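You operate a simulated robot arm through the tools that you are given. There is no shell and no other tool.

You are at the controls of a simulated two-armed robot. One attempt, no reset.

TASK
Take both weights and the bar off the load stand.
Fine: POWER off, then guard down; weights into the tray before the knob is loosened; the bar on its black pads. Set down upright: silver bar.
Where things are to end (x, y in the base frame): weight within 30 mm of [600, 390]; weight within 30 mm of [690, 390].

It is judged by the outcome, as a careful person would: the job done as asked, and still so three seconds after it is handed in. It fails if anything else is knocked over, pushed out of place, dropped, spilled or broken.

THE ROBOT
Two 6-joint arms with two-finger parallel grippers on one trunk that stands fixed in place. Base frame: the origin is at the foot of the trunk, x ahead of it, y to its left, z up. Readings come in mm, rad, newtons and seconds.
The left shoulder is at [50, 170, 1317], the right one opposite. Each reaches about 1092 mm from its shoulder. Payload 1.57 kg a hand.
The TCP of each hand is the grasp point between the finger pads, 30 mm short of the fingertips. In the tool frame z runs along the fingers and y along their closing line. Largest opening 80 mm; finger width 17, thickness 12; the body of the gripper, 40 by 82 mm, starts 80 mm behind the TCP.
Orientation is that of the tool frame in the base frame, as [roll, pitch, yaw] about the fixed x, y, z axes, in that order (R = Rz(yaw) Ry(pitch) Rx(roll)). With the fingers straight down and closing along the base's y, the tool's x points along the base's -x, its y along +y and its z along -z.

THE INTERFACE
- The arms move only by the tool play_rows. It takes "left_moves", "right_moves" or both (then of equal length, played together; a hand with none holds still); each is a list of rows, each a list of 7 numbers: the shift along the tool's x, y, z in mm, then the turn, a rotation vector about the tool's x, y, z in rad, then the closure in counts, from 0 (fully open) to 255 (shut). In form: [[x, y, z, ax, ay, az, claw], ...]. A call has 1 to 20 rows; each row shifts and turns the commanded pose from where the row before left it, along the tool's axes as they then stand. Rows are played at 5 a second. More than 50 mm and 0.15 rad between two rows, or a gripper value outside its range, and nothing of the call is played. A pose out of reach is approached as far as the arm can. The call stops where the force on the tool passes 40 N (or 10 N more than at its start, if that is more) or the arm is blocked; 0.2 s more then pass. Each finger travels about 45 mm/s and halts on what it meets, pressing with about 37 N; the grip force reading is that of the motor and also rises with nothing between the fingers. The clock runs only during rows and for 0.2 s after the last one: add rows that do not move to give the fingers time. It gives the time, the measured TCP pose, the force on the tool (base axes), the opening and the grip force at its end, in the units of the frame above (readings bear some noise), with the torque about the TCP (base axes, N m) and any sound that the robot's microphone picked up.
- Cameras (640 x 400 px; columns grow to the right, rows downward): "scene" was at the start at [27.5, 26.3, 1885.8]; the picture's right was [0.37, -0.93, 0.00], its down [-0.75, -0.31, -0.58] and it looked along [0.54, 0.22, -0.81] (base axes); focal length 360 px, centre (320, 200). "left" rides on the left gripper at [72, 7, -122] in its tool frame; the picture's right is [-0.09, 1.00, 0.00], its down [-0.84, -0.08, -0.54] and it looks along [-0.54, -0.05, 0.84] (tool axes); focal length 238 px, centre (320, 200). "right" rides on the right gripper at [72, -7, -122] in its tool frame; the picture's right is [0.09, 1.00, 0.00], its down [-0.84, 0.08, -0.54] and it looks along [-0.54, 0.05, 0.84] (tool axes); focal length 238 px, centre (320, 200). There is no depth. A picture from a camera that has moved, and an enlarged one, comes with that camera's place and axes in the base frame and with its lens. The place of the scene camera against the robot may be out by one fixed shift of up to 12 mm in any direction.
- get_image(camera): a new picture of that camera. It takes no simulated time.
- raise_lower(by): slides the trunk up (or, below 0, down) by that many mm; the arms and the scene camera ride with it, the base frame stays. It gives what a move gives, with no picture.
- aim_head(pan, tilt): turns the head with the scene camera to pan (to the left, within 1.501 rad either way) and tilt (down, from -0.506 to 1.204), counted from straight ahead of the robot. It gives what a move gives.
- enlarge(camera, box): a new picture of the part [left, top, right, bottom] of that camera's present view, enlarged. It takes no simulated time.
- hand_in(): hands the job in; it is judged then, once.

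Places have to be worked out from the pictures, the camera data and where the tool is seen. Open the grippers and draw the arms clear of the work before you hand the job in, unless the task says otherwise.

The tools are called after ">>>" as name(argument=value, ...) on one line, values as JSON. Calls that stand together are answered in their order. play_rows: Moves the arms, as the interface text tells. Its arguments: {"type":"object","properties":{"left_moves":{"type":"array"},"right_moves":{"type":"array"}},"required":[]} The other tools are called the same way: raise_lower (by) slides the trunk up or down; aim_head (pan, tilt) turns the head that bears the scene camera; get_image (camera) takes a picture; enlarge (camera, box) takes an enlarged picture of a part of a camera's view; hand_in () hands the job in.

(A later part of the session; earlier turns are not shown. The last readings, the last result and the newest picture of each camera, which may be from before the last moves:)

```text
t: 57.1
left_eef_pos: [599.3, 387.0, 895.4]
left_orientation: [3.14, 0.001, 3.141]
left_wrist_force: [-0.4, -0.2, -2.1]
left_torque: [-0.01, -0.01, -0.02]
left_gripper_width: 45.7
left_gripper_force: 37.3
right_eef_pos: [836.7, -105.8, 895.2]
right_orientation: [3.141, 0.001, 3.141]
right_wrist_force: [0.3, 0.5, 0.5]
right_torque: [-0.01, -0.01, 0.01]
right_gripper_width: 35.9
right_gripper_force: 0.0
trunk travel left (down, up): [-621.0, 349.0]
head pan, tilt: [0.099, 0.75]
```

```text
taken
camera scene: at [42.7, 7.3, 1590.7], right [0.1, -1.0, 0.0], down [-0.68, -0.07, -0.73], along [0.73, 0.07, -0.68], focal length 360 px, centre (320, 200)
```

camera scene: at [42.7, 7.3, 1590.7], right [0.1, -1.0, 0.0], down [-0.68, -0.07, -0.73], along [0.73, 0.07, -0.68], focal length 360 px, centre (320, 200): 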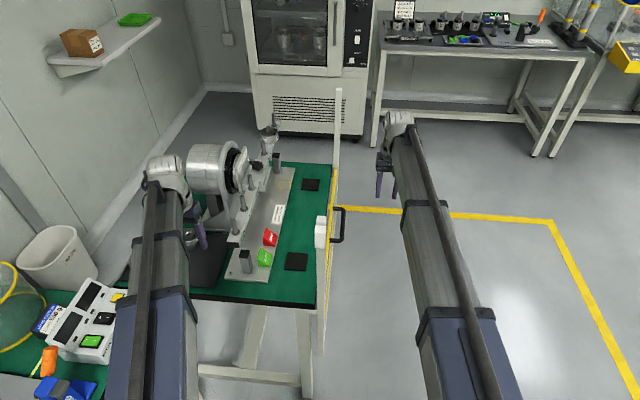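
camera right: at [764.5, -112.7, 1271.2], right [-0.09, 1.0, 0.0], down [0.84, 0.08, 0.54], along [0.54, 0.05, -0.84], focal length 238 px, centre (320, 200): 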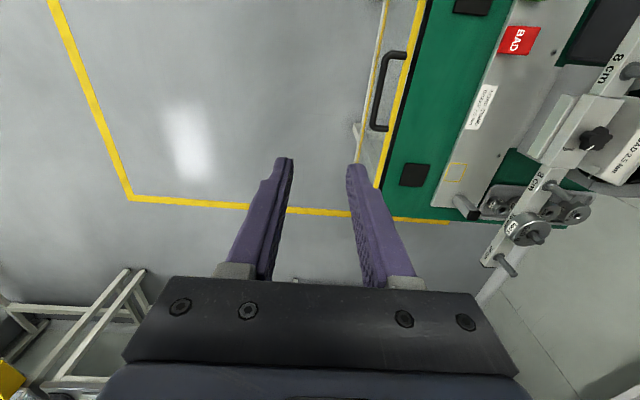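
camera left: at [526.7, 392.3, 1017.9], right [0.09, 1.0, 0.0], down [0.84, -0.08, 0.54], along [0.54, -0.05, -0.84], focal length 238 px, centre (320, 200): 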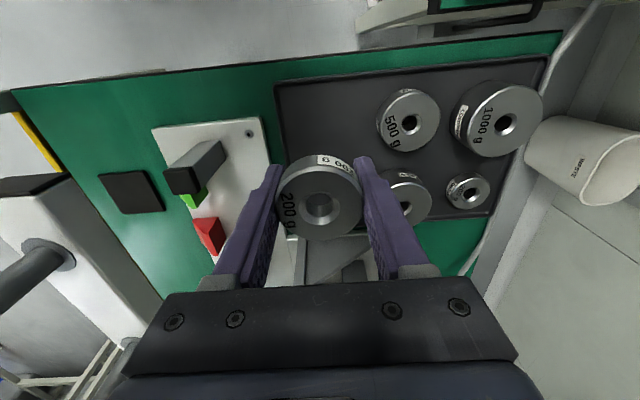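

Over the tray; the 500 g neighbour is at (598, 477) with edge ≈ y 447, so the fingers will clear it. I lower 105 mm more and check.

>>> raise_lower(by=-105)

>>> get_image(camera="left")

>>> enlarge(camera="scene", box=[120, 100, 280, 320])

```text
t: 58.5
left_eef_pos: [598.7, 387.4, 790.6]
left_orientation: [3.139, 0.001, 3.141]
left_wrist_force: [0.1, -1.2, -2.4]
left_torque: [0.03, 0.01, -0.03]
left_gripper_width: 45.2
left_gripper_force: 36.9
right_eef_pos: [836.3, -105.4, 790.3]
right_orientation: [-3.141, 0.002, -3.14]
right_wrist_force: [-0.2, -0.3, -1.0]
right_torque: [0.0, 0.04, -0.01]
right_gripper_width: 36.2
right_gripper_force: 0.1
trunk travel left (down, up): [-516.0, 454.0]
head pan, tilt: [0.099, 0.75]
```

```text
taken
camera left: at [526.7, 392.3, 912.9], right [0.09, 1.0, 0.0], down [0.84, -0.08, 0.54], along [0.54, -0.05, -0.84], focal length 238 px, centre (320, 200)
```

left: 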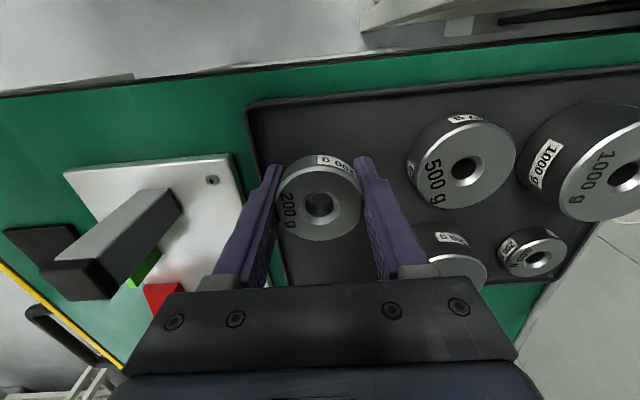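

```text
1.82 times, centred on (200, 210) of scene
camera zoom: at [42.6, 7.3, 1485.7], right [0.1, -1.0, 0.0], down [-0.68, -0.07, -0.73], along [0.73, 0.07, -0.68], focal length 655 px, centre (538, 182)
```

zoom: 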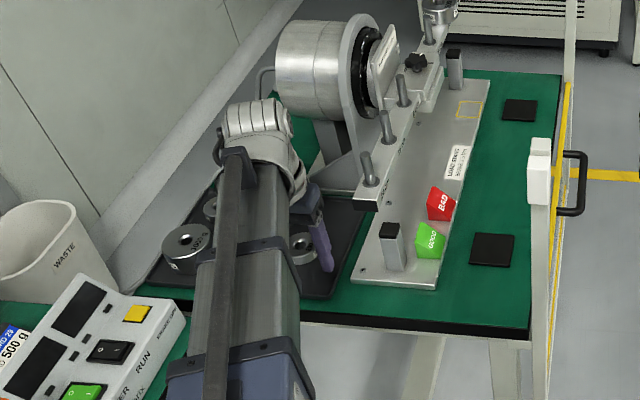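

Problem noticed: my grip left the fingertips ~25 mm below the weight's underside, so it couldn't be set down without dropping. I'll take it back onto its peg (retracing exactly), and regrip it higher so the tips are level with its underside.

>>> raise_lower(by=225)

>>> play_rows(left_moves=[[1, -30, 0, 0, 0, 0, 255], [0, -30, 0, 0, 0, 0, 255], [0, -30, 0, 0, 0, 0, 255], [0, -30, 0, 0, 0, 0, 255], [0, 0, 0, 0, 0, 0, 255], [0, 0, 0, 0, 0, 0, 255]])

>>> enlarge(camera="left", box=[260, 130, 380, 250])

```text
t: 60.8
left_eef_pos: [599.5, 385.4, 1017.0]
left_orientation: [3.139, 0.001, -3.141]
left_wrist_force: [0.0, -0.6, -1.9]
left_torque: [-0.02, 0.01, -0.01]
left_gripper_width: 45.6
left_gripper_force: 36.9
right_eef_pos: [836.4, -105.8, 1015.5]
right_orientation: [3.141, 0.0, -3.141]
right_wrist_force: [-0.6, 0.2, -1.2]
right_torque: [-0.01, 0.01, 0.0]
right_gripper_width: 36.1
right_gripper_force: 0.1
trunk travel left (down, up): [-741.0, 229.0]
head pan, tilt: [0.099, 0.75]
```

```text
t: 62.2
left_eef_pos: [599.1, 266.6, 1015.1]
left_orientation: [3.139, 0.001, 3.141]
left_wrist_force: [0.2, -0.2, -1.9]
left_torque: [0.0, 0.03, -0.02]
left_gripper_width: 45.0
left_gripper_force: 37.0
right_eef_pos: [836.8, -106.2, 1015.7]
right_orientation: [-3.142, -0.002, -3.141]
right_wrist_force: [-0.3, 0.8, -0.2]
right_torque: [0.01, 0.03, -0.03]
right_gripper_width: 35.9
right_gripper_force: 0.1
trunk travel left (down, up): [-741.0, 229.0]
head pan, tilt: [0.099, 0.75]
```

```text
3.33 times, centred on (320, 190) of left
camera zoom: at [526.0, 271.9, 1137.8], right [0.09, 1.0, 0.0], down [0.84, -0.08, 0.54], along [0.54, -0.05, -0.84], focal length 794 px, centre (320, 233)
```

zoom: 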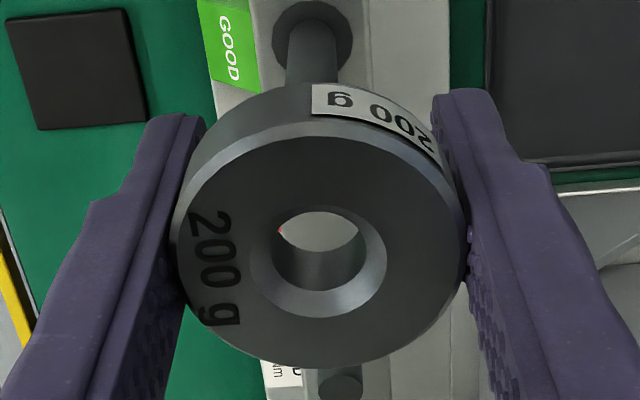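

The camera pose shows the hand is now ~2.2 mm further in +y than when it lifted the weight. I correct by −2.2 mm in y and verify before going down.

>>> play_rows(left_moves=[[0.4, -2.2, 0, 0, 0, 0, 255], [0, 0, 0, 0, 0, 0, 255], [0, 0, 0, 0, 0, 0, 255]])

>>> enlarge(camera="left", box=[260, 130, 380, 250])

```text
t: 63.0
left_eef_pos: [598.1, 264.0, 1016.1]
left_orientation: [3.14, 0.001, 3.141]
left_wrist_force: [0.6, 0.5, -2.0]
left_torque: [0.01, 0.0, 0.02]
left_gripper_width: 45.4
left_gripper_force: 37.5
right_eef_pos: [835.8, -105.9, 1015.4]
right_orientation: [3.141, 0.001, -3.141]
right_wrist_force: [0.3, -0.7, 0.2]
right_torque: [0.01, 0.0, 0.01]
right_gripper_width: 36.3
right_gripper_force: 0.0
trunk travel left (down, up): [-741.0, 229.0]
head pan, tilt: [0.099, 0.75]
```

```text
3.33 times, centred on (320, 190) of left
camera zoom: at [525.1, 269.9, 1137.8], right [0.09, 1.0, 0.0], down [0.84, -0.08, 0.54], along [0.54, -0.05, -0.84], focal length 794 px, centre (320, 233)
```

zoom: 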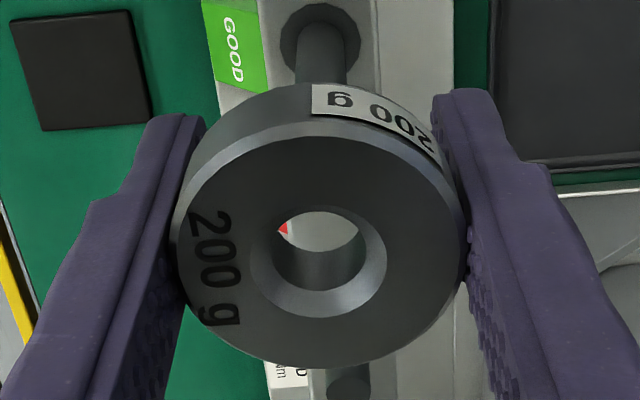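

Back at the lift pose (within 0.5 mm). I lower in small steps while watching forces as the peg enters the hole.

>>> raise_lower(by=-25)

>>> raise_lower(by=-4)

>>> raise_lower(by=-4)

>>> enlarge(camera="left", box=[260, 130, 380, 250])

```text
t: 63.7
left_eef_pos: [597.5, 264.1, 990.4]
left_orientation: [3.141, 0.002, 3.14]
left_wrist_force: [0.3, -0.3, -1.7]
left_torque: [0.0, 0.02, 0.01]
left_gripper_width: 45.7
left_gripper_force: 37.2
right_eef_pos: [836.0, -106.4, 990.8]
right_orientation: [-3.141, 0.001, 3.141]
right_wrist_force: [-0.4, -0.2, -0.5]
right_torque: [0.01, 0.0, 0.01]
right_gripper_width: 36.0
right_gripper_force: 0.0
trunk travel left (down, up): [-716.0, 254.0]
head pan, tilt: [0.099, 0.75]
```

```text
t: 64.3
left_eef_pos: [597.7, 265.0, 986.2]
left_orientation: [3.14, 0.001, 3.141]
left_wrist_force: [0.7, 0.5, -1.4]
left_torque: [-0.04, -0.03, 0.02]
left_gripper_width: 45.6
left_gripper_force: 37.2
right_eef_pos: [835.4, -105.0, 988.3]
right_orientation: [3.141, 0.001, -3.141]
right_wrist_force: [0.4, -0.2, 0.7]
right_torque: [-0.02, 0.0, 0.0]
right_gripper_width: 36.2
right_gripper_force: 0.0
trunk travel left (down, up): [-712.0, 258.0]
head pan, tilt: [0.099, 0.75]
```

```text
t: 64.8
left_eef_pos: [596.6, 265.3, 983.3]
left_orientation: [3.142, 0.001, -3.141]
left_wrist_force: [0.5, -0.4, -1.6]
left_torque: [-0.01, 0.0, -0.01]
left_gripper_width: 45.3
left_gripper_force: 36.7
right_eef_pos: [836.1, -106.0, 982.8]
right_orientation: [-3.141, -0.001, -3.141]
right_wrist_force: [0.3, 0.4, -0.5]
right_torque: [-0.03, 0.01, -0.01]
right_gripper_width: 36.1
right_gripper_force: 0.0
trunk travel left (down, up): [-708.0, 262.0]
head pan, tilt: [0.099, 0.75]
```

```text
3.33 times, centred on (320, 190) of left
camera zoom: at [525.1, 270.0, 1104.8], right [0.09, 1.0, 0.0], down [0.84, -0.08, 0.54], along [0.54, -0.05, -0.84], focal length 794 px, centre (320, 233)
```

zoom: 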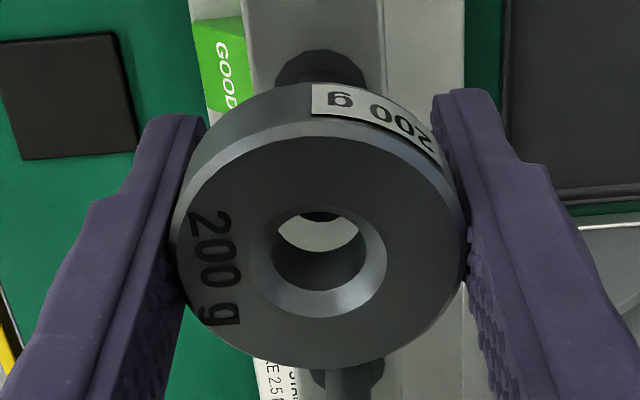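

The peg tip shows centred in the hole. Continuing down in small steps.

>>> raise_lower(by=-4)

>>> raise_lower(by=-4)

>>> raise_lower(by=-4)

>>> enlarge(camera="left", box=[260, 130, 380, 250])

```text
t: 65.3
left_eef_pos: [597.5, 264.9, 980.6]
left_orientation: [3.14, 0.0, 3.141]
left_wrist_force: [0.3, 1.0, -1.5]
left_torque: [-0.01, -0.04, -0.02]
left_gripper_width: 45.4
left_gripper_force: 37.1
right_eef_pos: [835.9, -105.3, 979.8]
right_orientation: [-3.141, 0.001, -3.141]
right_wrist_force: [-0.5, -0.3, 0.2]
right_torque: [-0.01, 0.01, 0.01]
right_gripper_width: 35.9
right_gripper_force: 0.1
trunk travel left (down, up): [-704.0, 266.0]
head pan, tilt: [0.099, 0.75]
```

```text
t: 65.8
left_eef_pos: [597.8, 264.2, 975.2]
left_orientation: [3.138, 0.0, 3.142]
left_wrist_force: [0.4, 0.1, -0.8]
left_torque: [0.05, -0.02, 0.0]
left_gripper_width: 45.6
left_gripper_force: 37.2
right_eef_pos: [835.6, -106.4, 975.0]
right_orientation: [3.141, 0.0, -3.141]
right_wrist_force: [0.3, -0.4, -1.0]
right_torque: [0.02, 0.01, -0.01]
right_gripper_width: 36.1
right_gripper_force: 0.0
trunk travel left (down, up): [-700.0, 270.0]
head pan, tilt: [0.099, 0.75]
```

```text
t: 66.4
left_eef_pos: [597.6, 264.3, 970.2]
left_orientation: [3.139, 0.002, -3.141]
left_wrist_force: [-0.8, -0.3, -1.9]
left_torque: [0.01, -0.02, 0.02]
left_gripper_width: 45.4
left_gripper_force: 36.5
right_eef_pos: [835.9, -106.5, 971.4]
right_orientation: [-3.141, 0.001, 3.141]
right_wrist_force: [-0.1, -0.1, 0.3]
right_torque: [-0.01, -0.02, -0.02]
right_gripper_width: 36.1
right_gripper_force: 0.1
trunk travel left (down, up): [-696.0, 274.0]
head pan, tilt: [0.099, 0.75]
```

```text
3.33 times, centred on (320, 190) of left
camera zoom: at [525.1, 270.0, 1092.8], right [0.09, 1.0, 0.0], down [0.84, -0.08, 0.54], along [0.54, -0.05, -0.84], focal length 794 px, centre (320, 233)
```

zoom: 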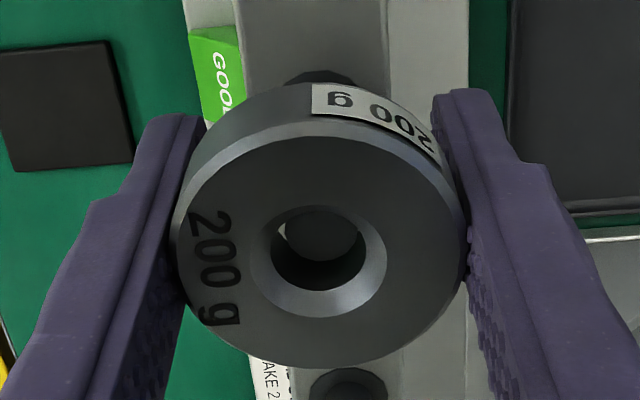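

The peg is inside the hole with clearance. I lower to 1 mm above the original rest height.

>>> raise_lower(by=-24)

>>> raise_lower(by=-10)

>>> enlarge(camera="left", box=[260, 130, 380, 250])

```text
t: 67.1
left_eef_pos: [597.6, 263.9, 945.3]
left_orientation: [3.14, 0.002, -3.14]
left_wrist_force: [0.9, -1.5, -2.4]
left_torque: [0.01, -0.02, 0.01]
left_gripper_width: 45.5
left_gripper_force: 36.4
right_eef_pos: [836.8, -105.2, 948.1]
right_orientation: [3.141, -0.001, 3.141]
right_wrist_force: [0.4, -0.6, -0.3]
right_torque: [-0.04, -0.01, -0.03]
right_gripper_width: 36.2
right_gripper_force: 0.0
trunk travel left (down, up): [-672.0, 298.0]
head pan, tilt: [0.099, 0.75]
```

```text
t: 67.7
left_eef_pos: [597.5, 265.3, 937.1]
left_orientation: [3.14, 0.003, -3.141]
left_wrist_force: [0.3, -0.4, -1.9]
left_torque: [-0.02, -0.01, 0.02]
left_gripper_width: 45.5
left_gripper_force: 37.2
right_eef_pos: [836.9, -106.9, 937.0]
right_orientation: [-3.142, 0.0, 3.141]
right_wrist_force: [0.0, -0.2, 0.9]
right_torque: [0.01, 0.02, 0.03]
right_gripper_width: 36.0
right_gripper_force: 0.0
trunk travel left (down, up): [-662.0, 308.0]
head pan, tilt: [0.099, 0.75]
```

```text
3.33 times, centred on (320, 190) of left
camera zoom: at [525.0, 270.0, 1058.9], right [0.09, 1.0, 0.0], down [0.84, -0.08, 0.54], along [0.54, -0.05, -0.84], focal length 794 px, centre (320, 233)
```

zoom: 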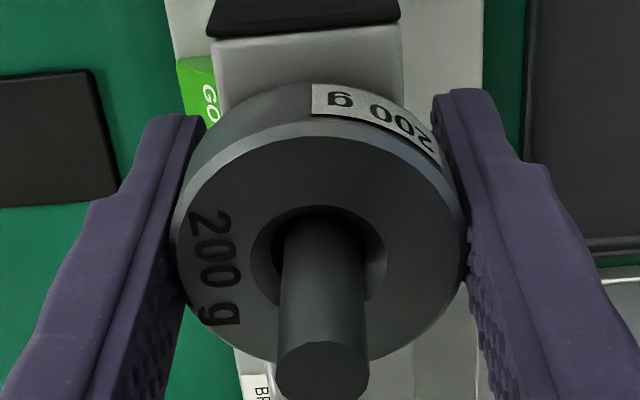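

Seated again. I open the fingers, raise 29 mm, and regrip with the tips just above the weight's underside.

>>> play_rows(left_moves=[[0, 0, 0, 0, 0, 0, 40], [0, 0, 0, 0, 0, 0, 40], [0, 0, 0, 0, 0, 0, 40], [0, 0, 0, 0, 0, 0, 40]])

>>> raise_lower(by=29)

>>> get_image(camera="left")

>>> enlarge(camera="scene", box=[200, 100, 320, 320])

```text
t: 68.7
left_eef_pos: [596.8, 263.8, 936.7]
left_orientation: [3.141, 0.0, -3.141]
left_wrist_force: [0.1, -0.1, -0.2]
left_torque: [-0.01, 0.0, 0.02]
left_gripper_width: 67.2
left_gripper_force: 0.1
right_eef_pos: [836.7, -106.1, 937.3]
right_orientation: [3.141, 0.0, -3.141]
right_wrist_force: [-0.5, 0.4, -0.4]
right_torque: [0.0, 0.0, 0.0]
right_gripper_width: 36.0
right_gripper_force: 0.0
trunk travel left (down, up): [-662.0, 308.0]
head pan, tilt: [0.099, 0.75]
```

```text
t: 69.4
left_eef_pos: [598.3, 264.2, 966.3]
left_orientation: [3.139, 0.0, 3.14]
left_wrist_force: [0.5, -0.8, 0.8]
left_torque: [0.02, 0.0, 0.01]
left_gripper_width: 67.4
left_gripper_force: 0.1
right_eef_pos: [835.7, -106.6, 965.9]
right_orientation: [3.14, 0.0, -3.141]
right_wrist_force: [0.4, -0.4, 0.3]
right_torque: [0.03, -0.01, 0.0]
right_gripper_width: 36.3
right_gripper_force: 0.1
trunk travel left (down, up): [-691.0, 279.0]
head pan, tilt: [0.099, 0.75]
```

```text
taken
camera left: at [525.2, 270.0, 1087.8], right [0.09, 1.0, 0.0], down [0.84, -0.08, 0.54], along [0.54, -0.05, -0.84], focal length 238 px, centre (320, 200)
```

left: 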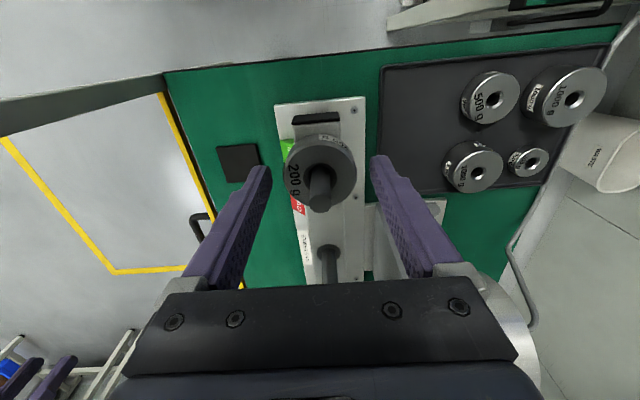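

```text
1.82 times, centred on (260, 210) of scene
camera zoom: at [42.9, 7.3, 1660.6], right [0.1, -1.0, 0.0], down [-0.68, -0.07, -0.73], along [0.73, 0.07, -0.68], focal length 655 px, centre (429, 182)
```

zoom: 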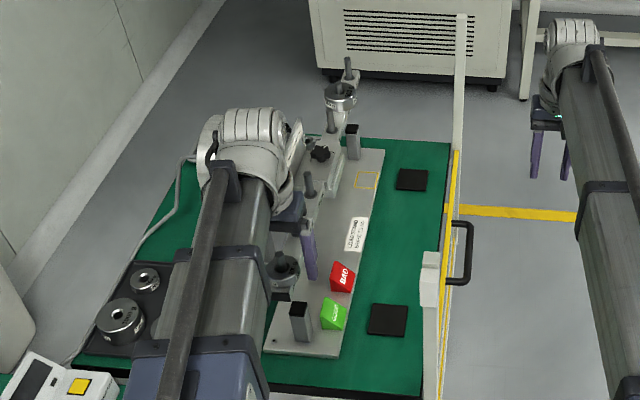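

Now closing on the weight with the lower part of the fingers.

>>> play_rows(left_moves=[[0, 0, 0, 0, 0, 0, 120], [0, 0, 0, 0, 0, 0, 180], [0, 0, 0, 0, 0, 0, 255], [0, 0, 0, 0, 0, 0, 255]])

>>> raise_lower(by=25)

>>> enlarge(camera="left", box=[260, 110, 380, 230])

```text
t: 70.4
left_eef_pos: [597.5, 265.6, 967.0]
left_orientation: [3.141, 0.0, -3.139]
left_wrist_force: [0.0, -0.4, -0.5]
left_torque: [0.02, 0.0, 0.03]
left_gripper_width: 45.2
left_gripper_force: 36.3
right_eef_pos: [835.2, -106.2, 966.0]
right_orientation: [3.141, 0.001, -3.14]
right_wrist_force: [-0.1, -0.2, -0.3]
right_torque: [0.01, 0.01, 0.0]
right_gripper_width: 36.0
right_gripper_force: 0.1
trunk travel left (down, up): [-691.0, 279.0]
head pan, tilt: [0.099, 0.75]
```

```text
t: 71.1
left_eef_pos: [598.3, 265.0, 989.2]
left_orientation: [3.139, 0.0, -3.141]
left_wrist_force: [-0.7, 0.2, -2.4]
left_torque: [-0.01, -0.03, -0.01]
left_gripper_width: 45.6
left_gripper_force: 36.9
right_eef_pos: [835.2, -105.9, 990.2]
right_orientation: [3.141, -0.002, 3.141]
right_wrist_force: [-0.4, 0.2, -0.2]
right_torque: [0.01, 0.0, 0.03]
right_gripper_width: 36.0
right_gripper_force: 0.1
trunk travel left (down, up): [-716.0, 254.0]
head pan, tilt: [0.099, 0.75]
```

```text
3.33 times, centred on (320, 170) of left
camera zoom: at [525.3, 270.0, 1112.7], right [0.09, 1.0, 0.0], down [0.84, -0.08, 0.54], along [0.54, -0.05, -0.84], focal length 794 px, centre (320, 300)
```

zoom: 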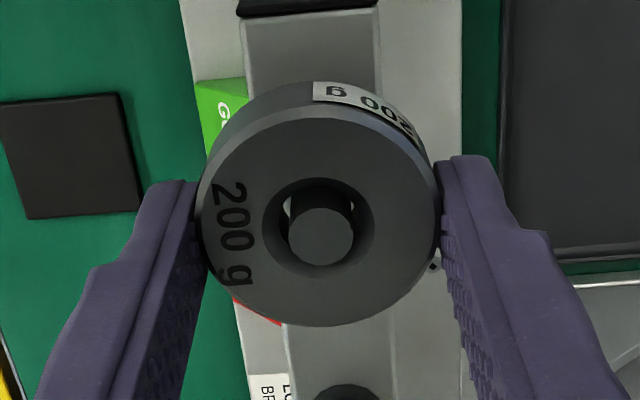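

Lifted cleanly with the tips near its underside. I raise clear of the peg, carry it to the tray spot, and lower to a little above the tray.

>>> raise_lower(by=38)

>>> play_rows(left_moves=[[0, 30, 0, 0, 0, 0, 255], [0, 30, 0, 0, 0, 0, 255], [0, 30, 0, 0, 0, 0, 255], [-1, 28, 0, 0, 0, 0, 255], [0, 0, 0, 0, 0, 0, 255]])

>>> raise_lower(by=-225)

>>> get_image(camera="left")

```text
t: 71.9
left_eef_pos: [597.2, 263.9, 1028.6]
left_orientation: [3.14, -0.001, 3.141]
left_wrist_force: [-0.5, 0.3, -2.3]
left_torque: [0.02, 0.03, 0.0]
left_gripper_width: 45.5
left_gripper_force: 37.8
right_eef_pos: [836.3, -105.8, 1028.2]
right_orientation: [3.141, 0.0, -3.141]
right_wrist_force: [-0.5, -0.7, 0.4]
right_torque: [-0.02, 0.02, 0.01]
right_gripper_width: 36.1
right_gripper_force: 0.0
trunk travel left (down, up): [-754.0, 216.0]
head pan, tilt: [0.099, 0.75]
```

```text
t: 73.1
left_eef_pos: [599.4, 383.0, 1029.5]
left_orientation: [3.14, -0.001, -3.14]
left_wrist_force: [0.1, -0.3, -2.1]
left_torque: [0.01, 0.04, -0.03]
left_gripper_width: 45.4
left_gripper_force: 36.4
right_eef_pos: [835.4, -106.4, 1029.1]
right_orientation: [3.141, -0.001, -3.14]
right_wrist_force: [0.8, -0.4, -0.3]
right_torque: [0.0, 0.04, 0.02]
right_gripper_width: 36.5
right_gripper_force: 0.0
trunk travel left (down, up): [-754.0, 216.0]
head pan, tilt: [0.099, 0.75]
```

```text
t: 75.5
left_eef_pos: [597.7, 383.1, 803.5]
left_orientation: [3.139, -0.001, -3.14]
left_wrist_force: [-0.6, 0.1, -1.8]
left_torque: [0.02, 0.0, -0.01]
left_gripper_width: 45.3
left_gripper_force: 37.1
right_eef_pos: [837.2, -106.1, 804.3]
right_orientation: [3.141, 0.0, -3.14]
right_wrist_force: [-1.1, -0.4, -0.4]
right_torque: [-0.02, -0.02, 0.0]
right_gripper_width: 36.0
right_gripper_force: 0.1
trunk travel left (down, up): [-529.0, 441.0]
head pan, tilt: [0.099, 0.75]
```

```text
taken
camera left: at [526.3, 388.6, 925.9], right [0.09, 1.0, 0.0], down [0.84, -0.08, 0.54], along [0.54, -0.05, -0.84], focal length 238 px, centre (320, 200)
```

left: 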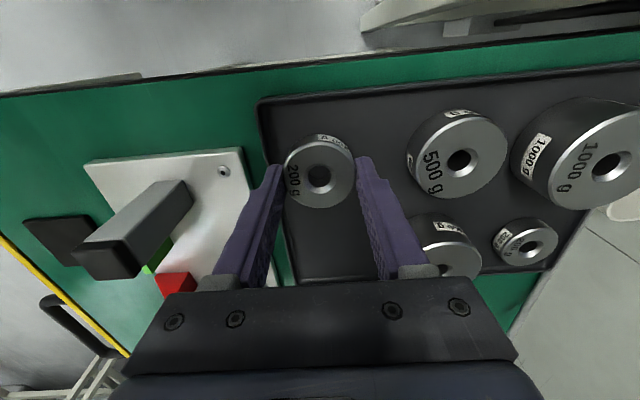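

About 20 mm above the tray. I lower in small steps until contact.

>>> raise_lower(by=-10)

>>> raise_lower(by=-4)

>>> raise_lower(by=-3)

>>> enlarge(camera="left", box=[240, 90, 400, 250])

```text
t: 76.1
left_eef_pos: [599.5, 382.5, 793.3]
left_orientation: [3.14, 0.001, -3.14]
left_wrist_force: [-0.2, 0.6, -1.5]
left_torque: [0.02, -0.01, 0.04]
left_gripper_width: 45.4
left_gripper_force: 36.5
right_eef_pos: [836.7, -106.9, 794.1]
right_orientation: [3.142, -0.001, -3.142]
right_wrist_force: [-0.6, 0.4, 1.0]
right_torque: [-0.02, -0.01, -0.02]
right_gripper_width: 36.1
right_gripper_force: 0.1
trunk travel left (down, up): [-519.0, 451.0]
head pan, tilt: [0.099, 0.75]
```

```text
t: 76.6
left_eef_pos: [598.8, 381.9, 790.6]
left_orientation: [3.14, 0.001, 3.141]
left_wrist_force: [-0.8, 0.2, -0.6]
left_torque: [-0.03, 0.0, -0.03]
left_gripper_width: 45.6
left_gripper_force: 36.6
right_eef_pos: [836.7, -105.9, 790.2]
right_orientation: [3.142, -0.001, 3.141]
right_wrist_force: [0.0, -0.1, -0.2]
right_torque: [-0.01, -0.02, 0.02]
right_gripper_width: 36.3
right_gripper_force: 0.0
trunk travel left (down, up): [-515.0, 455.0]
head pan, tilt: [0.099, 0.75]
```

```text
t: 77.1
left_eef_pos: [598.5, 383.3, 786.7]
left_orientation: [-3.141, 0.0, -3.141]
left_wrist_force: [0.5, 0.1, -2.5]
left_torque: [0.01, -0.02, 0.0]
left_gripper_width: 45.3
left_gripper_force: 36.6
right_eef_pos: [836.6, -106.8, 786.8]
right_orientation: [3.141, 0.0, 3.141]
right_wrist_force: [-0.6, 0.3, -0.5]
right_torque: [-0.02, -0.01, 0.0]
right_gripper_width: 36.5
right_gripper_force: 0.0
trunk travel left (down, up): [-512.0, 458.0]
head pan, tilt: [0.099, 0.75]
```

```text
2.50 times, centred on (320, 170) of left
camera zoom: at [526.3, 388.6, 908.8], right [0.09, 1.0, 0.0], down [0.84, -0.08, 0.54], along [0.54, -0.05, -0.84], focal length 596 px, centre (320, 275)
```

zoom: 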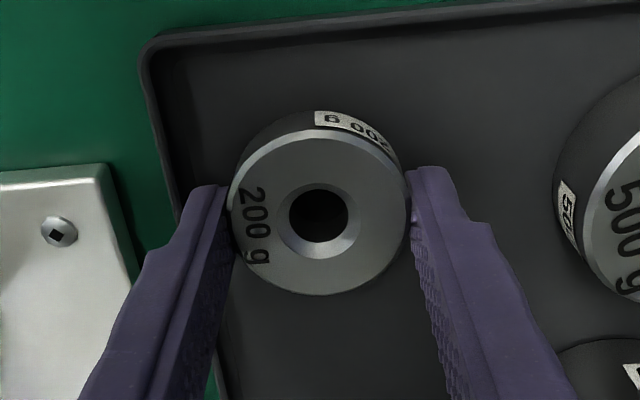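

The −y finger is close to the tray rim, so I shift 6 mm toward +y (ample room there) before continuing down.

>>> play_rows(left_moves=[[0, 6, 0, 0, 0, 0, 255], [0, 0, 0, 0, 0, 0, 255]])

>>> raise_lower(by=-3)

>>> raise_lower(by=-2)

>>> raise_lower(by=-2)

```text
t: 77.7
left_eef_pos: [598.7, 389.5, 786.1]
left_orientation: [3.141, 0.001, -3.14]
left_wrist_force: [-0.6, -0.6, -1.8]
left_torque: [0.01, -0.02, -0.04]
left_gripper_width: 45.6
left_gripper_force: 36.6
right_eef_pos: [836.7, -106.2, 788.2]
right_orientation: [-3.141, -0.001, -3.141]
right_wrist_force: [0.7, 0.3, 0.5]
right_torque: [0.02, -0.02, -0.01]
right_gripper_width: 35.9
right_gripper_force: 0.1
trunk travel left (down, up): [-512.0, 458.0]
head pan, tilt: [0.099, 0.75]
```

```text
t: 78.2
left_eef_pos: [599.0, 388.9, 785.0]
left_orientation: [3.138, 0.002, 3.141]
left_wrist_force: [4.4, 3.5, 22.0]
left_torque: [-0.53, -0.02, -0.06]
left_gripper_width: 45.3
left_gripper_force: 36.8
right_eef_pos: [835.1, -106.7, 784.9]
right_orientation: [-3.141, 0.001, -3.14]
right_wrist_force: [-0.3, 0.3, -0.5]
right_torque: [-0.02, 0.04, 0.03]
right_gripper_width: 36.3
right_gripper_force: 0.2
trunk travel left (down, up): [-509.0, 461.0]
head pan, tilt: [0.099, 0.75]
```

```text
t: 78.6
left_eef_pos: [599.6, 389.5, 784.7]
left_orientation: [3.137, 0.005, -3.141]
left_wrist_force: [0.3, 0.2, 28.1]
left_torque: [-0.77, 0.18, 0.0]
left_gripper_width: 45.5
left_gripper_force: 37.0
right_eef_pos: [834.8, -105.9, 784.8]
right_orientation: [3.141, 0.002, 3.14]
right_wrist_force: [-0.7, 0.0, -0.3]
right_torque: [-0.03, 0.0, 0.01]
right_gripper_width: 36.3
right_gripper_force: 0.1
trunk travel left (down, up): [-509.0, 461.0]
head pan, tilt: [0.099, 0.75]
stopped: the force on the tool passed its limit at 46 N (the readings are from after the stop); the commanded pose is now the measured one
```

```text
t: 79.0
left_eef_pos: [598.8, 388.8, 783.5]
left_orientation: [3.138, 0.007, -3.141]
left_wrist_force: [0.0, 1.5, 33.1]
left_torque: [-0.92, 0.23, 0.01]
left_gripper_width: 45.5
left_gripper_force: 36.9
right_eef_pos: [835.1, -107.6, 784.7]
right_orientation: [-3.141, 0.001, -3.14]
right_wrist_force: [0.1, -0.2, -0.6]
right_torque: [0.0, -0.03, 0.0]
right_gripper_width: 36.2
right_gripper_force: 0.0
trunk travel left (down, up): [-509.0, 461.0]
head pan, tilt: [0.099, 0.75]
stopped: the force on the tool passed its limit at 45 N (the readings are from after the stop); the commanded pose is now the measured one
```

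Contact with the tray floor (TCP ≈ 785). I relieve the press by 1.5 mm and open just a little to release.

>>> raise_lower(by=1.5)

>>> play_rows(left_moves=[[0, 0, 0, 0, 0, 0, 95], [0, 0, 0, 0, 0, 0, 85], [0, 0, 0, 0, 0, 0, 80], [0, 0, 0, 0, 0, 0, 80]])

>>> enlarge(camera="left", box=[240, 90, 400, 250])

```text
t: 79.5
left_eef_pos: [599.7, 390.3, 786.3]
left_orientation: [3.138, 0.005, -3.141]
left_wrist_force: [-5.6, -3.1, 7.6]
left_torque: [-0.36, 0.28, -0.13]
left_gripper_width: 45.4
left_gripper_force: 37.1
right_eef_pos: [835.5, -106.8, 785.2]
right_orientation: [-3.142, 0.001, 3.141]
right_wrist_force: [0.5, -0.4, -0.6]
right_torque: [0.0, 0.02, 0.0]
right_gripper_width: 36.2
right_gripper_force: 0.0
trunk travel left (down, up): [-510.0, 460.0]
head pan, tilt: [0.099, 0.75]
```

```text
t: 80.5
left_eef_pos: [599.6, 391.1, 785.3]
left_orientation: [3.138, 0.006, -3.14]
left_wrist_force: [-3.6, 6.1, 7.3]
left_torque: [-0.1, 0.13, -0.12]
left_gripper_width: 49.9
left_gripper_force: 0.0
right_eef_pos: [837.4, -105.8, 785.2]
right_orientation: [-3.141, 0.001, 3.14]
right_wrist_force: [-0.1, -0.1, 0.2]
right_torque: [0.0, 0.01, -0.02]
right_gripper_width: 35.8
right_gripper_force: 0.2
trunk travel left (down, up): [-510.0, 460.0]
head pan, tilt: [0.099, 0.75]
```

```text
2.50 times, centred on (320, 170) of left
camera zoom: at [527.0, 395.9, 906.9], right [0.09, 1.0, 0.0], down [0.83, -0.08, 0.55], along [0.54, -0.05, -0.84], focal length 596 px, centre (320, 275)
```

zoom: 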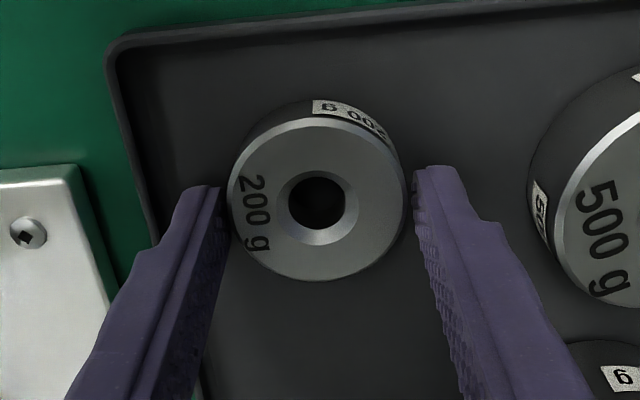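

The weight stands in the tray with small gaps to both fingers. I raise slowly and confirm it stays.

>>> raise_lower(by=12)

>>> raise_lower(by=80)

>>> get_image(camera="left")

```text
t: 81.1
left_eef_pos: [601.5, 389.3, 797.2]
left_orientation: [3.139, 0.003, -3.141]
left_wrist_force: [0.3, -0.7, 0.1]
left_torque: [0.01, 0.0, 0.05]
left_gripper_width: 54.9
left_gripper_force: 0.0
right_eef_pos: [837.1, -106.1, 796.2]
right_orientation: [3.141, 0.001, 3.142]
right_wrist_force: [-0.2, -0.3, 0.2]
right_torque: [0.01, 0.02, -0.03]
right_gripper_width: 36.0
right_gripper_force: 0.1
trunk travel left (down, up): [-522.0, 448.0]
head pan, tilt: [0.099, 0.75]
```

```text
t: 82.2
left_eef_pos: [599.6, 389.5, 876.9]
left_orientation: [3.138, 0.004, -3.142]
left_wrist_force: [0.0, -0.2, -0.3]
left_torque: [0.0, 0.02, -0.02]
left_gripper_width: 55.0
left_gripper_force: 0.0
right_eef_pos: [835.5, -106.2, 877.4]
right_orientation: [-3.141, 0.0, 3.141]
right_wrist_force: [-0.3, -0.5, -0.4]
right_torque: [0.02, -0.02, 0.01]
right_gripper_width: 36.1
right_gripper_force: 0.0
trunk travel left (down, up): [-602.0, 368.0]
head pan, tilt: [0.099, 0.75]
```

```text
taken
camera left: at [527.3, 395.7, 998.5], right [0.09, 1.0, 0.0], down [0.84, -0.08, 0.54], along [0.54, -0.05, -0.84], focal length 238 px, centre (320, 200)
```

left: 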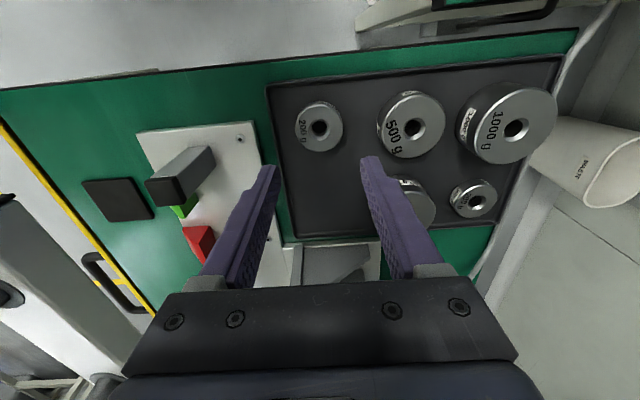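

The 200 g weight stands at ≈(597, 390). Now for the 500 g weight on the far side (≈(999, 263)): I raise the hands to TCP ≈1102, go over the bar line, and travel to x ≈ 985.

>>> raise_lower(by=225)

>>> play_rows(left_moves=[[0, -31, 0, 0, 0, 0, 0], [0, -31, 0, 0, 0, 0, 0], [0, -31, 0, 0, 0, 0, 0], [0, -32, 0, 0, 0, 0, 0], [-38, 0, 0, 0, 0, 0, 0], [-38, 0, 0, 0, 0, 0, 0], [-38, 0, 0, 0, 0, 0, 0], [-38, 0, 0, 0, 0, 0, 0], [-38, 0, 0, 0, 0, 0, 0], [-38, 0, 0, 0, 0, 0, 0], [-38, 0, 0, 0, 0, 0, 0], [-38, 0, 0, 0, 0, 0, 0], [-38, 0, 0, 0, 0, 0, 0], [-38, 0, 0, 0, 0, 0, 0], [0, 0, 0, 0, 0, 0, 0]])

>>> get_image(camera="left")

>>> enlarge(camera="left", box=[240, 60, 420, 290])

>>> get_image(camera="scene")

```text
t: 84.6
left_eef_pos: [600.3, 390.8, 1101.4]
left_orientation: [3.138, 0.005, 3.14]
left_wrist_force: [-0.4, -0.7, -0.1]
left_torque: [0.01, -0.03, -0.01]
left_gripper_width: 54.9
left_gripper_force: 0.1
right_eef_pos: [836.3, -106.4, 1101.7]
right_orientation: [-3.141, -0.001, 3.141]
right_wrist_force: [-0.2, 0.5, -0.5]
right_torque: [-0.01, -0.01, -0.01]
right_gripper_width: 36.1
right_gripper_force: 0.0
trunk travel left (down, up): [-827.0, 143.0]
head pan, tilt: [0.099, 0.75]
```

```text
t: 87.8
left_eef_pos: [917.5, 266.0, 1101.5]
left_orientation: [3.139, 0.004, 3.142]
left_wrist_force: [0.6, 0.5, 0.9]
left_torque: [0.02, 0.0, 0.03]
left_gripper_width: 80.0
left_gripper_force: 0.0
left hand out of reach, approached as far as the arm can: row 13, 14
right_eef_pos: [836.6, -105.8, 1103.2]
right_orientation: [3.141, 0.0, -3.141]
right_wrist_force: [0.1, 0.3, -0.7]
right_torque: [0.0, 0.0, -0.01]
right_gripper_width: 35.9
right_gripper_force: 0.1
trunk travel left (down, up): [-827.0, 143.0]
head pan, tilt: [0.099, 0.75]
```

```text
taken
camera left: at [844.9, 270.8, 1223.5], right [0.09, 1.0, 0.0], down [0.83, -0.08, 0.55], along [0.54, -0.05, -0.84], focal length 238 px, centre (320, 200)
```

left: 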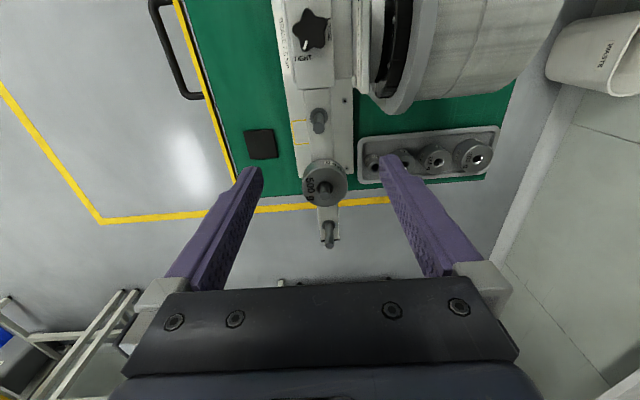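

```text
1.74 times, centred on (330, 175) of left
camera zoom: at [844.9, 270.8, 1223.5], right [0.09, 1.0, 0.0], down [0.83, -0.08, 0.55], along [0.54, -0.05, -0.84], focal length 414 px, centre (303, 244)
```

zoom: 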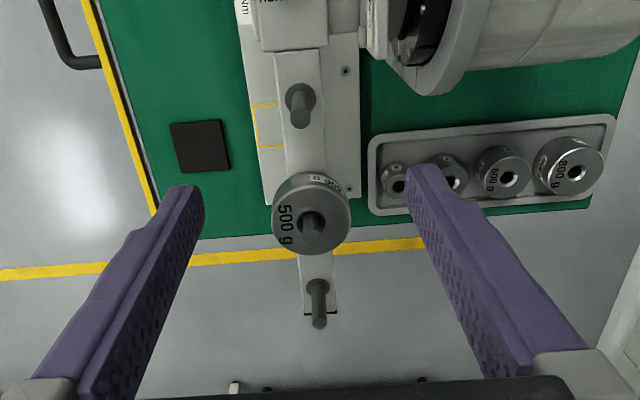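

```text
taken
camera scene: at [42.6, 7.3, 1796.5], right [0.1, -1.0, 0.0], down [-0.68, -0.07, -0.73], along [0.73, 0.07, -0.68], focal length 360 px, centre (320, 200)
```

scene: 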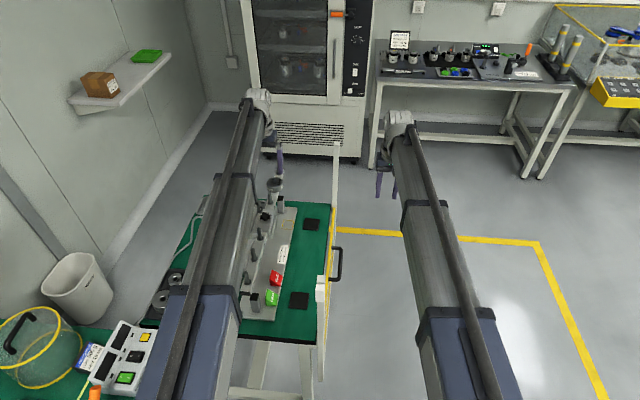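

With the fingers straight down the left hand only reaches x ≈ 917, so I'll tilt it 0.4 rad outward (fingertips toward +x); the weight can still be gripped level since I close along y. The weight sits at about (997, 263). Tilt first, then advance at this safe height.

>>> play_rows(left_moves=[[0, 0, 0, 0, -0.1, 0, 0], [0, 0, 0, 0, -0.1, 0, 0], [0, 0, 0, 0, -0.1, 0, 0], [0, 0, 0, 0, -0.1, 0, 0], [0, 0, 0, 0, 0, 0, 0]])

>>> play_rows(left_moves=[[-33.2, -0.5, 14, 0, 0, 0, 0], [-33.2, -0.5, 14, 0, 0, 0, 0], [0, 0, 0, 0, 0, 0, 0]])

>>> get_image(camera="left")

>>> enlarge(camera="scene", box=[200, 80, 360, 280])

```text
t: 89.0
left_eef_pos: [916.1, 264.0, 1118.7]
left_orientation: [3.138, 0.403, -3.141]
left_wrist_force: [0.0, -0.4, 0.0]
left_torque: [0.02, -0.02, 0.0]
left_gripper_width: 80.3
left_gripper_force: 0.1
left hand out of reach, approached as far as the arm can: row 2, 3, 4
right_eef_pos: [835.8, -106.2, 1101.0]
right_orientation: [-3.141, -0.001, -3.141]
right_wrist_force: [0.1, -0.2, 0.1]
right_torque: [0.0, 0.0, 0.02]
right_gripper_width: 36.1
right_gripper_force: 0.1
trunk travel left (down, up): [-827.0, 143.0]
head pan, tilt: [0.099, 0.75]
```

```text
t: 89.8
left_eef_pos: [988.9, 262.1, 1120.9]
left_orientation: [3.136, 0.403, -3.141]
left_wrist_force: [-0.5, 0.1, 0.2]
left_torque: [-0.02, 0.01, 0.01]
left_gripper_width: 80.1
left_gripper_force: 0.1
right_eef_pos: [835.4, -105.6, 1101.1]
right_orientation: [-3.141, -0.001, 3.141]
right_wrist_force: [-0.2, -0.4, 0.5]
right_torque: [0.02, 0.0, 0.01]
right_gripper_width: 35.9
right_gripper_force: 0.0
trunk travel left (down, up): [-827.0, 143.0]
head pan, tilt: [0.099, 0.75]
```

```text
taken
camera left: at [873.9, 268.0, 1203.7], right [0.08, 1.0, 0.04], down [0.56, -0.08, 0.83], along [0.83, -0.05, -0.56], focal length 238 px, centre (320, 200)
```

left: 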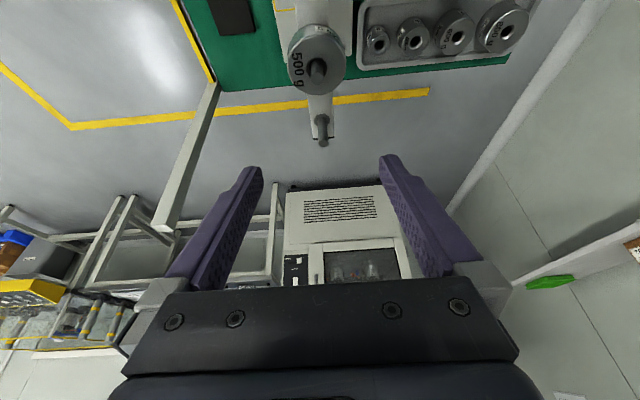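

```text
2.00 times, centred on (280, 180) of scene
camera zoom: at [42.3, 7.2, 1796.6], right [0.1, -1.0, 0.0], down [-0.68, -0.07, -0.73], along [0.73, 0.07, -0.68], focal length 720 px, centre (400, 240)
```

zoom: 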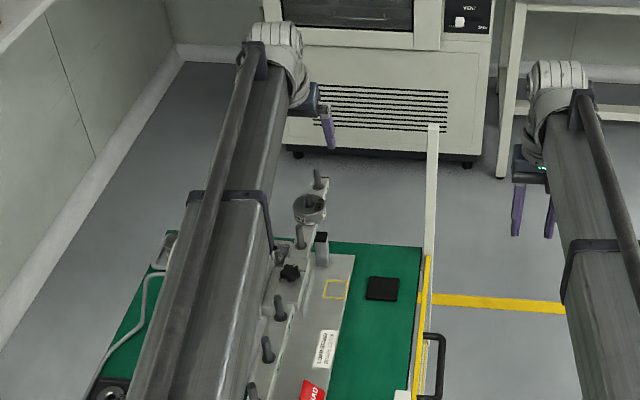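

The weight reads at (996, 262). I lower 100 mm and check alignment before the final descent.

>>> raise_lower(by=-100)

>>> get_image(camera="left")

>>> enlarge(camera="scene", box=[200, 80, 360, 280])

>>> get_image(camera="right")

```text
t: 91.1
left_eef_pos: [989.3, 261.9, 1019.1]
left_orientation: [3.138, 0.404, 3.142]
left_wrist_force: [0.8, 0.0, -0.2]
left_torque: [0.03, 0.03, 0.03]
left_gripper_width: 80.0
left_gripper_force: 0.0
right_eef_pos: [835.4, -106.7, 1002.6]
right_orientation: [3.141, -0.001, 3.14]
right_wrist_force: [0.1, 0.1, 0.3]
right_torque: [-0.01, 0.0, -0.01]
right_gripper_width: 35.8
right_gripper_force: 0.0
trunk travel left (down, up): [-727.0, 243.0]
head pan, tilt: [0.099, 0.75]
```

```text
taken
camera left: at [874.0, 267.9, 1103.7], right [0.08, 1.0, 0.04], down [0.56, -0.08, 0.83], along [0.83, -0.05, -0.56], focal length 238 px, centre (320, 200)
```

left: 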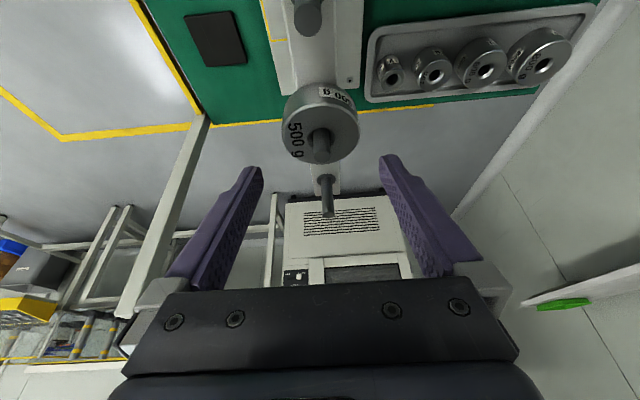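

```text
2.00 times, centred on (280, 180) of scene
camera zoom: at [42.5, 7.2, 1696.6], right [0.1, -1.0, 0.0], down [-0.68, -0.07, -0.73], along [0.73, 0.07, -0.68], focal length 720 px, centre (400, 240)
```

zoom: 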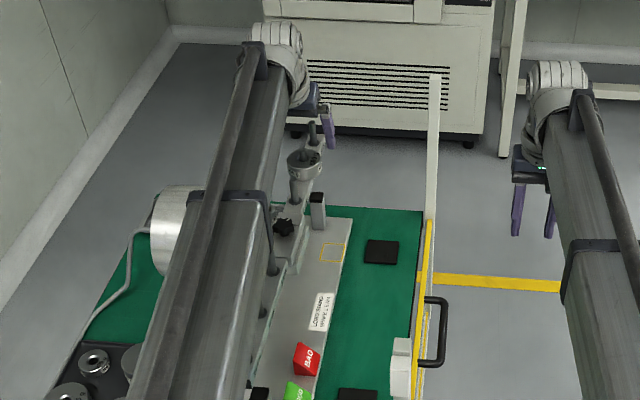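

```text
taken
camera right: at [764.4, -112.2, 1124.3], right [-0.09, 1.0, 0.0], down [0.84, 0.08, 0.54], along [0.54, 0.05, -0.84], focal length 238 px, centre (320, 200)
```

right: 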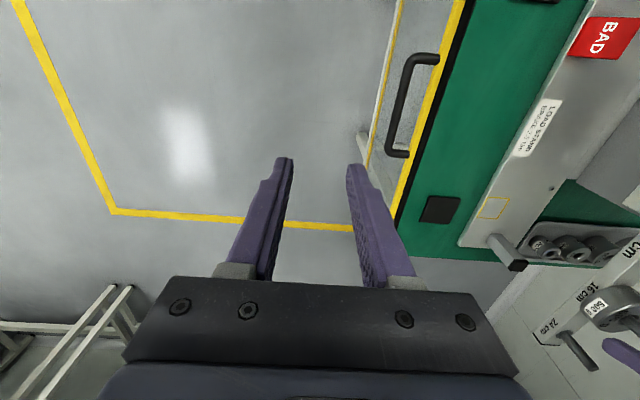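

Aligned. I lower 50 mm to the grip height (tips about level with the weight's underside).

>>> raise_lower(by=-50)

>>> get_image(camera="left")

>>> enlarge(camera="right", box=[480, 200, 640, 400])

```text
t: 92.0
left_eef_pos: [989.6, 263.0, 968.8]
left_orientation: [3.138, 0.404, -3.141]
left_wrist_force: [0.9, -0.2, 0.5]
left_torque: [0.01, 0.0, 0.02]
left_gripper_width: 80.0
left_gripper_force: 0.1
right_eef_pos: [836.4, -105.6, 951.7]
right_orientation: [-3.141, 0.001, 3.141]
right_wrist_force: [0.8, 0.1, 0.6]
right_torque: [-0.02, 0.04, 0.0]
right_gripper_width: 36.1
right_gripper_force: 0.0
trunk travel left (down, up): [-677.0, 293.0]
head pan, tilt: [0.099, 0.75]
```

```text
taken
camera left: at [874.0, 267.9, 1053.7], right [0.08, 1.0, 0.04], down [0.56, -0.08, 0.83], along [0.83, -0.05, -0.56], focal length 238 px, centre (320, 200)
```

left: 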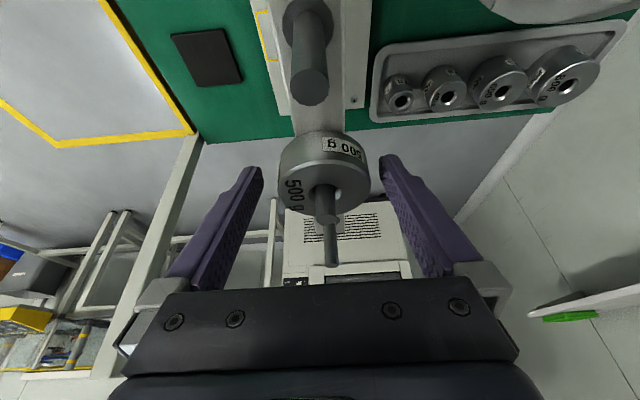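

```text
2.00 times, centred on (560, 300) of right
camera zoom: at [764.4, -112.2, 1074.3], right [-0.09, 1.0, 0.0], down [0.84, 0.08, 0.54], along [0.54, 0.05, -0.84], focal length 477 px, centre (-160, 0)
```

zoom: 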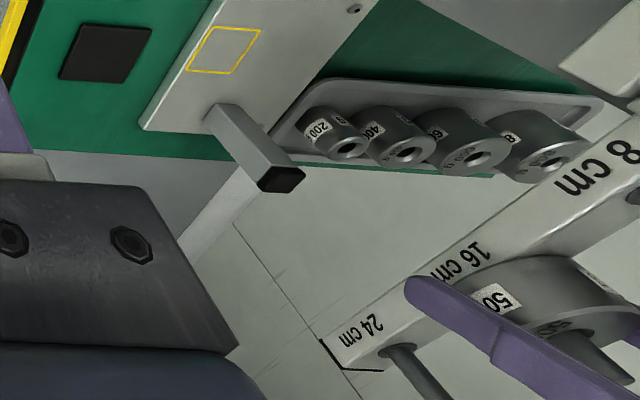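

The tips are ~6 mm above the weight's underside with ~15 mm overlap. I go down 2 mm more and close.

>>> raise_lower(by=-2)

>>> play_rows(left_moves=[[0, 0, 0, 0, 0, 0, 60], [0, 0, 0, 0, 0, 0, 120], [0, 0, 0, 0, 0, 0, 200], [0, 0, 0, 0, 0, 0, 255], [0, 0, 0, 0, 0, 0, 255]])

>>> get_image(camera="left")

>>> enlarge(camera="right", box=[480, 200, 640, 400])

```text
t: 92.6
left_eef_pos: [987.8, 262.6, 966.9]
left_orientation: [3.138, 0.403, -3.141]
left_wrist_force: [-0.7, 0.2, -0.3]
left_torque: [-0.02, 0.02, 0.0]
left_gripper_width: 79.9
left_gripper_force: 0.0
right_eef_pos: [834.6, -106.4, 950.4]
right_orientation: [-3.141, 0.0, 3.14]
right_wrist_force: [0.7, 0.2, -0.7]
right_torque: [-0.01, 0.03, 0.01]
right_gripper_width: 36.1
right_gripper_force: 0.1
trunk travel left (down, up): [-675.0, 295.0]
head pan, tilt: [0.099, 0.75]
```

```text
t: 93.8
left_eef_pos: [989.5, 262.9, 968.3]
left_orientation: [3.138, 0.404, 3.141]
left_wrist_force: [-0.4, 4.4, 2.7]
left_torque: [0.01, -0.01, 0.03]
left_gripper_width: 57.9
left_gripper_force: 37.1
right_eef_pos: [836.1, -105.3, 951.5]
right_orientation: [-3.141, 0.0, -3.141]
right_wrist_force: [-0.2, -0.2, 1.9]
right_torque: [0.01, 0.0, 0.02]
right_gripper_width: 36.1
right_gripper_force: 0.1
trunk travel left (down, up): [-675.0, 295.0]
head pan, tilt: [0.099, 0.75]
```

```text
taken
camera left: at [874.0, 268.7, 1051.5], right [0.08, 1.0, 0.04], down [0.56, -0.08, 0.83], along [0.83, -0.05, -0.56], focal length 238 px, centre (320, 200)
```

left: 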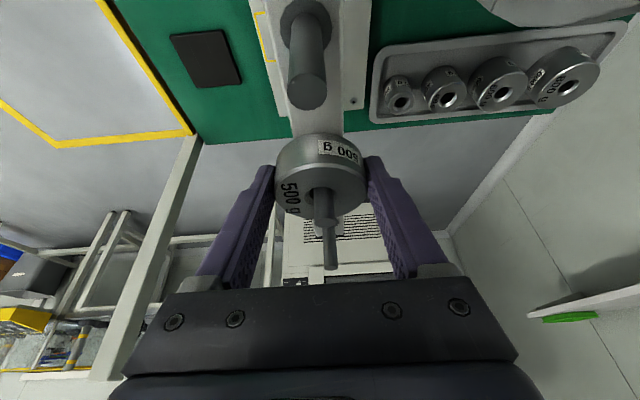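

```text
2.00 times, centred on (560, 300) of right
camera zoom: at [764.5, -111.8, 1072.3], right [-0.09, 1.0, 0.0], down [0.84, 0.08, 0.54], along [0.54, 0.05, -0.84], focal length 477 px, centre (-160, 0)
```

zoom: 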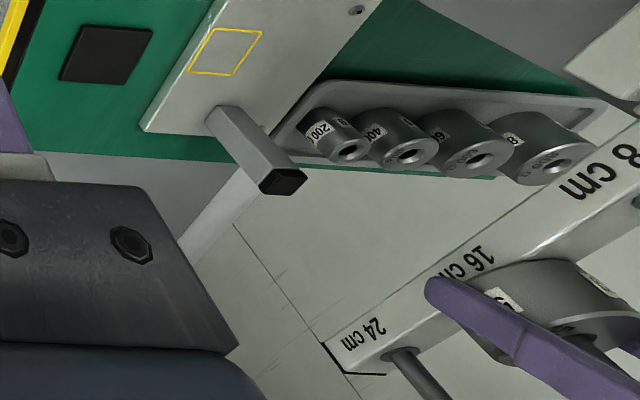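

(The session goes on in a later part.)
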